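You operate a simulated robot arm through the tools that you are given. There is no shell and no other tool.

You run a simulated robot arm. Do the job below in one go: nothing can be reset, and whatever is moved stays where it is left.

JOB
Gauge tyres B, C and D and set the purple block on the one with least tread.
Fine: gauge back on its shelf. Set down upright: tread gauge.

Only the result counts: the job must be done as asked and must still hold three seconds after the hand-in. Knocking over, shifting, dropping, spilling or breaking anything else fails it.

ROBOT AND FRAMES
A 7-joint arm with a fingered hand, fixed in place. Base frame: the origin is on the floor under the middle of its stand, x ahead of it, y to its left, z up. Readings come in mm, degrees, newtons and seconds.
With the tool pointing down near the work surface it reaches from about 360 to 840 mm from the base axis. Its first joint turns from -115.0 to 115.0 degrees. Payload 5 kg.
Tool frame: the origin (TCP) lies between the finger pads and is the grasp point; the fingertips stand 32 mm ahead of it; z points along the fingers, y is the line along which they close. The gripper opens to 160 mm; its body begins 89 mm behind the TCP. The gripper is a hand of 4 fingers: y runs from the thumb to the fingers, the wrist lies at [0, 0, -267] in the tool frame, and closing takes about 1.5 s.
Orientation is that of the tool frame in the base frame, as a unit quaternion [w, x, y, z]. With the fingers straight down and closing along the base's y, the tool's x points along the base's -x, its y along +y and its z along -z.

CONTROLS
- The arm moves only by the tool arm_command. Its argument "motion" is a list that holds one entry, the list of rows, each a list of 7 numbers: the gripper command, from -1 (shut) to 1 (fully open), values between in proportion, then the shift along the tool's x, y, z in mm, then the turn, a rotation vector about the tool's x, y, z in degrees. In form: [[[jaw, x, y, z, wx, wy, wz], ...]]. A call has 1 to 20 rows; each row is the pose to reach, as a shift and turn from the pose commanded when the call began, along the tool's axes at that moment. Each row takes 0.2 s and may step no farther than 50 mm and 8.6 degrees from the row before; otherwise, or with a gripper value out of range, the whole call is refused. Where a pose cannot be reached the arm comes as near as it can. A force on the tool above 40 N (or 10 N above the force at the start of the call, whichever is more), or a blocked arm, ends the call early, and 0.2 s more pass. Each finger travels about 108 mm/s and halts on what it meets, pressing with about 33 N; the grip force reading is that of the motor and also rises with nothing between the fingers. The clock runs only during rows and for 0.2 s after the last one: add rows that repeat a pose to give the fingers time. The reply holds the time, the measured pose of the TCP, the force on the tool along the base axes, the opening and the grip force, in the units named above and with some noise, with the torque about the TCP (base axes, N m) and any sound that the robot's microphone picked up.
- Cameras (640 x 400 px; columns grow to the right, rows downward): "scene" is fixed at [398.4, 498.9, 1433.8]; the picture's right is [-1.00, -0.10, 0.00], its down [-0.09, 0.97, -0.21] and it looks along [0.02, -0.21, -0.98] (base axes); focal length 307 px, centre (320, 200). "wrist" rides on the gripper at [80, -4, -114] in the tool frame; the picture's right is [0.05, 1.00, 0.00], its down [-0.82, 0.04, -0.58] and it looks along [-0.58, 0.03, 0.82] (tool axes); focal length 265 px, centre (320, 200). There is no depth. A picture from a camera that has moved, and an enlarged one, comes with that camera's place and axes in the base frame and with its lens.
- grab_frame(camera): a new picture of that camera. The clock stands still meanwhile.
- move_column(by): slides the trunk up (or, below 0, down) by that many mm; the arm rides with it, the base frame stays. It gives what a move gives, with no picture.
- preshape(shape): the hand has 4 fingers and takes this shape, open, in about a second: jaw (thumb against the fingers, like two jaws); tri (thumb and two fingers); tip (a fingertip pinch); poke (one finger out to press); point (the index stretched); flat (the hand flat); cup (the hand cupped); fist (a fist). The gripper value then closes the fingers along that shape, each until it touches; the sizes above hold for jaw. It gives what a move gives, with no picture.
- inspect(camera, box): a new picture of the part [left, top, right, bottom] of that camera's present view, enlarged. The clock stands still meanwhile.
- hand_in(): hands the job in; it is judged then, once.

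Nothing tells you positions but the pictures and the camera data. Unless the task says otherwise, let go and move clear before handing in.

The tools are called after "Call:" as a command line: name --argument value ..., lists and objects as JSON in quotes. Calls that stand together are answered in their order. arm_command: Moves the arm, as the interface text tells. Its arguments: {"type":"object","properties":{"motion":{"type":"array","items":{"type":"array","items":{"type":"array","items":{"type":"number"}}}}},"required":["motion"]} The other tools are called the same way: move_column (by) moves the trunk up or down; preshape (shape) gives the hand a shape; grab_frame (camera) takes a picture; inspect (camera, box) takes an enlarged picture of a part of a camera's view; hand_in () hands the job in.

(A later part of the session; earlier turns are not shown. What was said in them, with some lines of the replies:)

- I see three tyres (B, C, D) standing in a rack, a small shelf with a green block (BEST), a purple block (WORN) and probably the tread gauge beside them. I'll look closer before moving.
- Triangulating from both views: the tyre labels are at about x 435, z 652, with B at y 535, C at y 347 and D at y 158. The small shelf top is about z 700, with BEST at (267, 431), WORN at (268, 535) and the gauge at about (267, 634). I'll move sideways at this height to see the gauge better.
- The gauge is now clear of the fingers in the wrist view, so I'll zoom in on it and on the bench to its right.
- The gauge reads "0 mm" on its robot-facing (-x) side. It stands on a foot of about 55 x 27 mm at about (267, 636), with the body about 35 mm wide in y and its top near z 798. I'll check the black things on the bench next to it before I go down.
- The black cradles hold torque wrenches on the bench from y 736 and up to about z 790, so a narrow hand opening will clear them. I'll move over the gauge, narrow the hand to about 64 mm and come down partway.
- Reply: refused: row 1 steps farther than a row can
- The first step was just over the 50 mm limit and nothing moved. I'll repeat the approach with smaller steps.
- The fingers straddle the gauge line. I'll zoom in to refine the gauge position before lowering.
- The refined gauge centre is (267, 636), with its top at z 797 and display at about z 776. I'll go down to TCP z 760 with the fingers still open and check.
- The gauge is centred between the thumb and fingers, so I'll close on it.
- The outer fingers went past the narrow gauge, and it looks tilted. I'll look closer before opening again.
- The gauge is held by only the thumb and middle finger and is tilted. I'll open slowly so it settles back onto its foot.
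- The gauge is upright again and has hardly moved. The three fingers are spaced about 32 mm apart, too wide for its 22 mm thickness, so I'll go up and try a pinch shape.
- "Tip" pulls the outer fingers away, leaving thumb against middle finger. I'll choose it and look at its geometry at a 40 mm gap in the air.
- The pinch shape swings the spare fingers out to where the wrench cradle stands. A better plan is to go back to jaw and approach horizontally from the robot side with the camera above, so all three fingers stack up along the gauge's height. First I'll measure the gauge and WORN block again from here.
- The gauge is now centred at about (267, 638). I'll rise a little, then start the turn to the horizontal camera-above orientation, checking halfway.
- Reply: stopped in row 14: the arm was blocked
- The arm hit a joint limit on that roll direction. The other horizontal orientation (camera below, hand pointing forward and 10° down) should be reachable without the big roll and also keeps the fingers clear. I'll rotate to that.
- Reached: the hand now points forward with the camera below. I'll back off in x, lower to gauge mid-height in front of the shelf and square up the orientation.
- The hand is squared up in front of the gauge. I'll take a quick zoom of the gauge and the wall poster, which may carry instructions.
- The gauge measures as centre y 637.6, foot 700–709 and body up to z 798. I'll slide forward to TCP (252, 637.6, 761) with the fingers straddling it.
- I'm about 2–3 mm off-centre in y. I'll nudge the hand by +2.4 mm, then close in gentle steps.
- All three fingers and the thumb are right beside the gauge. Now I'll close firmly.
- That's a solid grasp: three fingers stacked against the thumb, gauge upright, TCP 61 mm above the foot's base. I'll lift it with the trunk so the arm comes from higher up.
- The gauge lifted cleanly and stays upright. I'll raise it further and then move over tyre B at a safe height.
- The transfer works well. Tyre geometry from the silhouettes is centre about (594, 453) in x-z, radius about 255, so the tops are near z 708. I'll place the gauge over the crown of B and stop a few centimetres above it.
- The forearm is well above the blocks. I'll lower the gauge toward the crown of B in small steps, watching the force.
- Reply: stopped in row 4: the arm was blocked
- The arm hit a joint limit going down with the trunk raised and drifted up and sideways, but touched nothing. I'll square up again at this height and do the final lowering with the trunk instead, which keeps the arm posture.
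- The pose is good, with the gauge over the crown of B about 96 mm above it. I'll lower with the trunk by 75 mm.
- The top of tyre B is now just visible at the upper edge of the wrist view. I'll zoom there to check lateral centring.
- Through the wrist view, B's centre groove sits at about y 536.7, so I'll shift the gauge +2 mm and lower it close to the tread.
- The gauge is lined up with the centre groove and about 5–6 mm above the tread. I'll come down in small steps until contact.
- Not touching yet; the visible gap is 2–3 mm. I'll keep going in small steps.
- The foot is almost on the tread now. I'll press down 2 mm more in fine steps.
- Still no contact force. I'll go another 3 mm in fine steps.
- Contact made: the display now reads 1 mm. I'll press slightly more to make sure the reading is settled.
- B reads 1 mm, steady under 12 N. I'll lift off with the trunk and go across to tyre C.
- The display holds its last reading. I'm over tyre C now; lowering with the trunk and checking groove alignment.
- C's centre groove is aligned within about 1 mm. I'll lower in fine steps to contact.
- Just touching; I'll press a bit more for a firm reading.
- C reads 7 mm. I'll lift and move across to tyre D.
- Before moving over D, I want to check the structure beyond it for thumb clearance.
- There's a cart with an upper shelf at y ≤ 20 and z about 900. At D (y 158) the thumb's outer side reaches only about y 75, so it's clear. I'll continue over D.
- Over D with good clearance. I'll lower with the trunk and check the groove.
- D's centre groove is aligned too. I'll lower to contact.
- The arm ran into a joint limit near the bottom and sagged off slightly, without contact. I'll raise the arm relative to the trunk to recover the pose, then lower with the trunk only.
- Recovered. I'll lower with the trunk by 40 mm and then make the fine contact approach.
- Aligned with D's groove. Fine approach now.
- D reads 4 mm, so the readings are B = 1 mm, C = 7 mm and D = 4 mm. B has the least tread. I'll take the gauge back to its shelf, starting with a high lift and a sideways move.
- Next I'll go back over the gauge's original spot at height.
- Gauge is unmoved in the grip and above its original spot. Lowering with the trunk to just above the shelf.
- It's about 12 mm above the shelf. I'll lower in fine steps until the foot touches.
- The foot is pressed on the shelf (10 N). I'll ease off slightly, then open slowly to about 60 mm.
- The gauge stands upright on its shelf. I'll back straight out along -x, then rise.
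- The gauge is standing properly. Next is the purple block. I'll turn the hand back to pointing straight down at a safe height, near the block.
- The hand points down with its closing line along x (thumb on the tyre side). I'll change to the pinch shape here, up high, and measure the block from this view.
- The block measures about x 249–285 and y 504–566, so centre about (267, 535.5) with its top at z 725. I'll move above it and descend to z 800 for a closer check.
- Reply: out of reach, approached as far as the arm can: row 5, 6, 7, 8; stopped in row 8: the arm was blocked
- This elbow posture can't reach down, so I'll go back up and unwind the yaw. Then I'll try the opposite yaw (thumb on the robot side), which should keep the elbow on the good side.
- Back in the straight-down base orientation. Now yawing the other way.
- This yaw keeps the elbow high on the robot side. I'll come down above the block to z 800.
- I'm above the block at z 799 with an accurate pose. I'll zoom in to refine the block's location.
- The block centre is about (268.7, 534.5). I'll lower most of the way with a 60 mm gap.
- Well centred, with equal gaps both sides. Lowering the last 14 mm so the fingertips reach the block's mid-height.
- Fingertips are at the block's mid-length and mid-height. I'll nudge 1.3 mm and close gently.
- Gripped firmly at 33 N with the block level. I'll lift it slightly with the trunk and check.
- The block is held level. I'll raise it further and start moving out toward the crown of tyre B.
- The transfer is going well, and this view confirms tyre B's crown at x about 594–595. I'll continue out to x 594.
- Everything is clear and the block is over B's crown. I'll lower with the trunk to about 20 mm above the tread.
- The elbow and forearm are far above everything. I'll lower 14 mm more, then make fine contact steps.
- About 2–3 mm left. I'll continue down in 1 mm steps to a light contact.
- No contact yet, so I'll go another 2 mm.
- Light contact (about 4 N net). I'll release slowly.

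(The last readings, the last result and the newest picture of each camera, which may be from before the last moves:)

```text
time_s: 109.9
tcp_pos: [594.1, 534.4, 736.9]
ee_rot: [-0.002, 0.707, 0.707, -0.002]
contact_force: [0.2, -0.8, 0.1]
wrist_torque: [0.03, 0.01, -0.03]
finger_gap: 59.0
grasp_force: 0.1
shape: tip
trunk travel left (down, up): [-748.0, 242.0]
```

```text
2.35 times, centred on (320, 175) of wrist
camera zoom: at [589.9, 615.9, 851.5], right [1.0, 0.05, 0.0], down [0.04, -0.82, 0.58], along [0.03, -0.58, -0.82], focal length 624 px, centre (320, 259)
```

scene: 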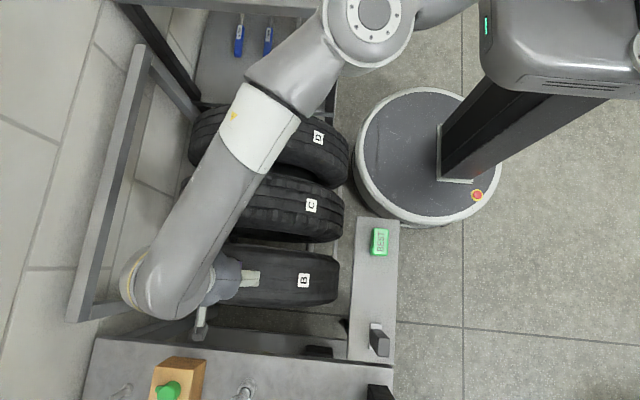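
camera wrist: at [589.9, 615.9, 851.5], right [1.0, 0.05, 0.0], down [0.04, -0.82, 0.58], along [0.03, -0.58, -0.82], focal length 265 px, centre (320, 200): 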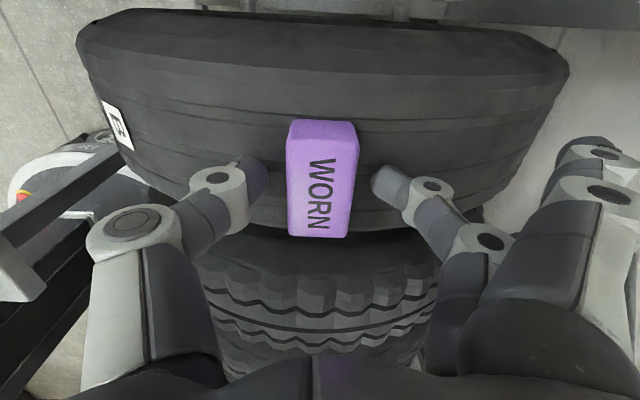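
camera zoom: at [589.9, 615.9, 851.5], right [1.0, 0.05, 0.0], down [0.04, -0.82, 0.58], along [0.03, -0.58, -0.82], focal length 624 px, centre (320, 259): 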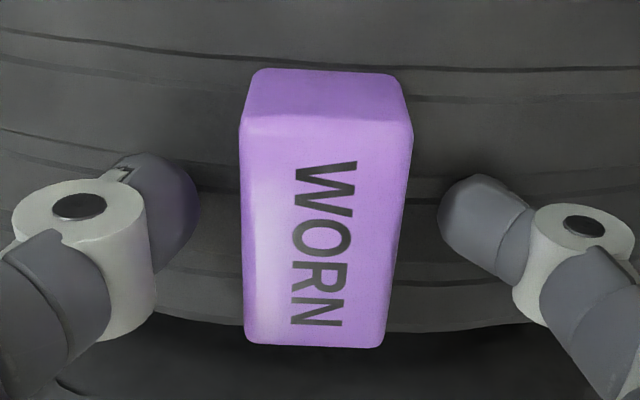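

The purple block sits level on the crown of tyre B. I'll go straight up with the trunk to clear it.

Call:
move_column --by 120

Call:
grab_frame --camera "wrist"

Call:
grab_frame --camera "scene"

```text
time_s: 111.4
tcp_pos: [592.8, 535.0, 856.9]
ee_rot: [-0.002, 0.707, 0.707, -0.002]
contact_force: [-0.2, 0.0, -0.6]
wrist_torque: [0.0, -0.03, 0.0]
finger_gap: 59.5
grasp_force: 0.0
shape: tip
trunk travel left (down, up): [-868.0, 122.0]
```

```text
taken
camera wrist: at [590.0, 615.9, 971.2], right [1.0, 0.05, -0.01], down [0.05, -0.82, 0.58], along [0.03, -0.58, -0.82], focal length 265 px, centre (320, 200)
```

wrist: 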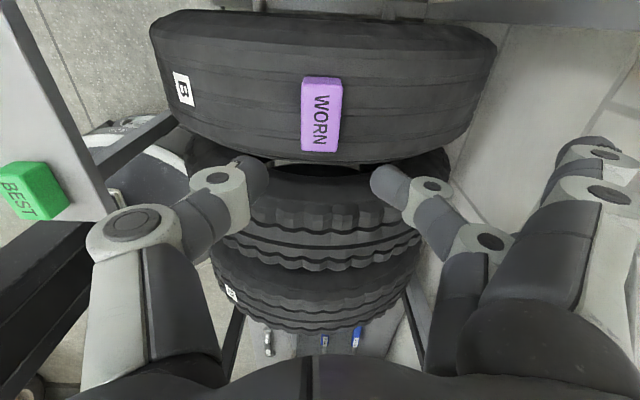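

```text
taken
```

scene: 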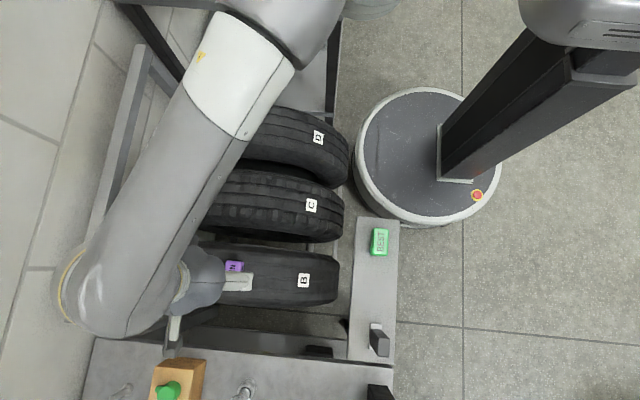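

The block stays put on B. I'll move the arm back and clear to verify the whole scene.

Call:
move_column --by 70

Call:
arm_command --motion '[[[-0.25, 0, -40, 0, 0, 0, 0], [-0.25, 0, -80, 0, 0, 0, 0], [-0.25, 0, -120, 0, 0, 0, 0], [-0.25, 0, -160, 0, 0, 0, 0], [-0.25, 0, -200, 0, 0, 0, 0], [-0.25, 0, -240, 0, 0, 0, 0], [-0.25, 0, -280, 0, 0, 0, 0], [-0.25, 0, -320, 0, 0, 0, 0], [-0.25, 0, -350, 0, 0, 0, 0], [-0.25, 0, -350, 0, 0, 0, 0]]]'

Call:
grab_frame --camera "scene"

Call:
grab_frame --camera "wrist"

```text
time_s: 112.5
tcp_pos: [594.4, 534.8, 926.8]
ee_rot: [-0.002, 0.707, 0.707, -0.002]
contact_force: [-0.7, -0.2, 0.5]
wrist_torque: [0.02, 0.03, 0.02]
finger_gap: 59.2
grasp_force: 0.1
shape: tip
trunk travel left (down, up): [-938.0, 52.0]
```

```text
time_s: 114.7
tcp_pos: [243.2, 534.2, 928.8]
ee_rot: [-0.002, 0.707, 0.708, -0.002]
contact_force: [0.0, 0.5, -0.3]
wrist_torque: [-0.01, 0.02, 0.02]
finger_gap: 59.6
grasp_force: 0.1
shape: tip
trunk travel left (down, up): [-938.0, 52.0]
```

```text
taken
```

scene: 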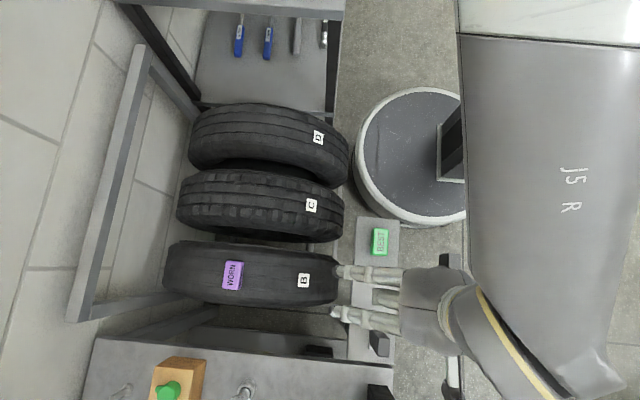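

```text
taken
camera wrist: at [239.4, 615.0, 1043.3], right [1.0, 0.05, 0.0], down [0.04, -0.82, 0.58], along [0.03, -0.58, -0.82], focal length 265 px, centre (320, 200)
```

wrist: 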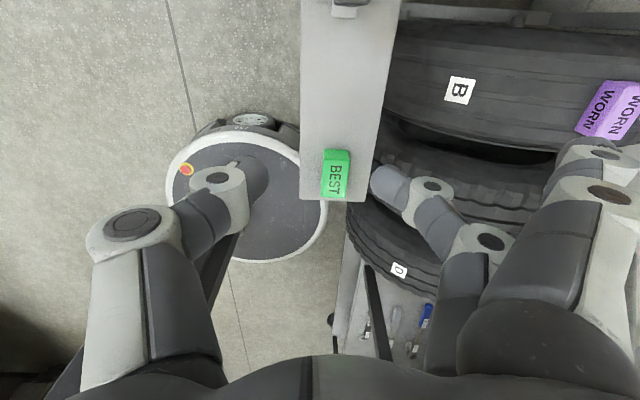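

The purple block rests on tyre B. One last look at the gauge and block after shifting the hand a bit further away.

Call:
arm_command --motion '[[[-0.25, 0, -35, 0, 0, 0, 0], [-0.25, 0, -70, 0, 0, 0, 0], [-0.25, 0, -70, 0, 0, 0, 0], [-0.25, 0, -70, 0, 0, 0, 0]]]'

Call:
inspect --camera "scene" --box '[150, 220, 430, 395]'

Call:
grab_frame --camera "wrist"

```text
time_s: 115.7
tcp_pos: [172.9, 535.2, 927.0]
ee_rot: [-0.003, 0.708, 0.707, -0.001]
contact_force: [-0.7, 0.1, -0.4]
wrist_torque: [0.0, -0.02, -0.01]
finger_gap: 59.7
grasp_force: 0.0
shape: tip
trunk travel left (down, up): [-938.0, 52.0]
```

```text
2.29 times, centred on (290, 308) of scene
camera zoom: at [398.4, 498.9, 1433.8], right [-1.0, -0.1, 0.0], down [-0.09, 0.97, -0.21], along [0.02, -0.21, -0.98], focal length 701 px, centre (389, -46)
```

zoom: 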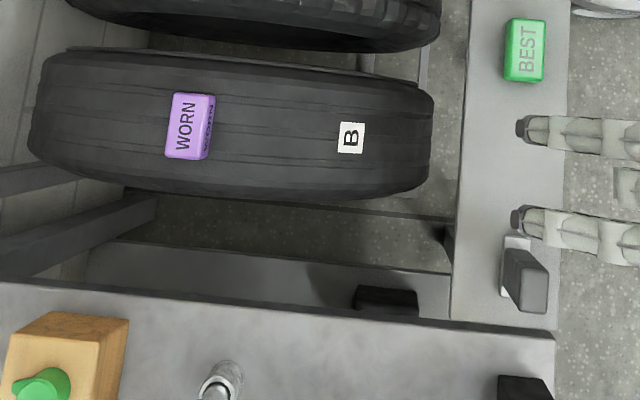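

```text
taken
camera wrist: at [168.4, 616.6, 1042.5], right [1.0, 0.05, 0.0], down [0.04, -0.82, 0.58], along [0.03, -0.58, -0.82], focal length 265 px, centre (320, 200)
```

wrist: 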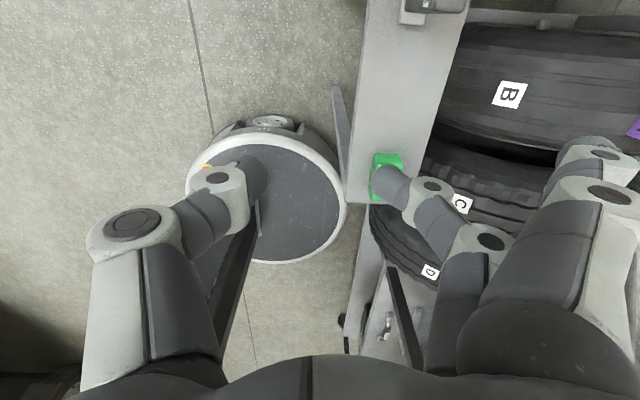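

The purple block lies centred on tyre B, which had the lowest reading (1 mm, against 7 mm for C and 4 mm for D). The gauge stands upright on its shelf, and the green block and everything else are untouched. The hand is empty and clear, so I'm handing in.

Call:
hand_in

```text
The job is handed in.
```

I gauged all three tyres, and B has the least tread, so the purple block is now on top of tyre B. The job is handed in; no verdict has come back yet.

| Tyre | Tread |
|---|---|
| B | 1 mm |
| C | 7 mm |
| D | 4 mm |

- **Gauge:** it is back on its shelf, standing upright within about 3 mm of where it started. My first attempt to pick it up tilted it. I let it settle back upright and took a different grip.
- **Everything else:** in the last pictures before hand-in, nothing else looked moved. The arm hit its joint limits a few times on the way but touched nothing. The hand was empty and clear of everything.
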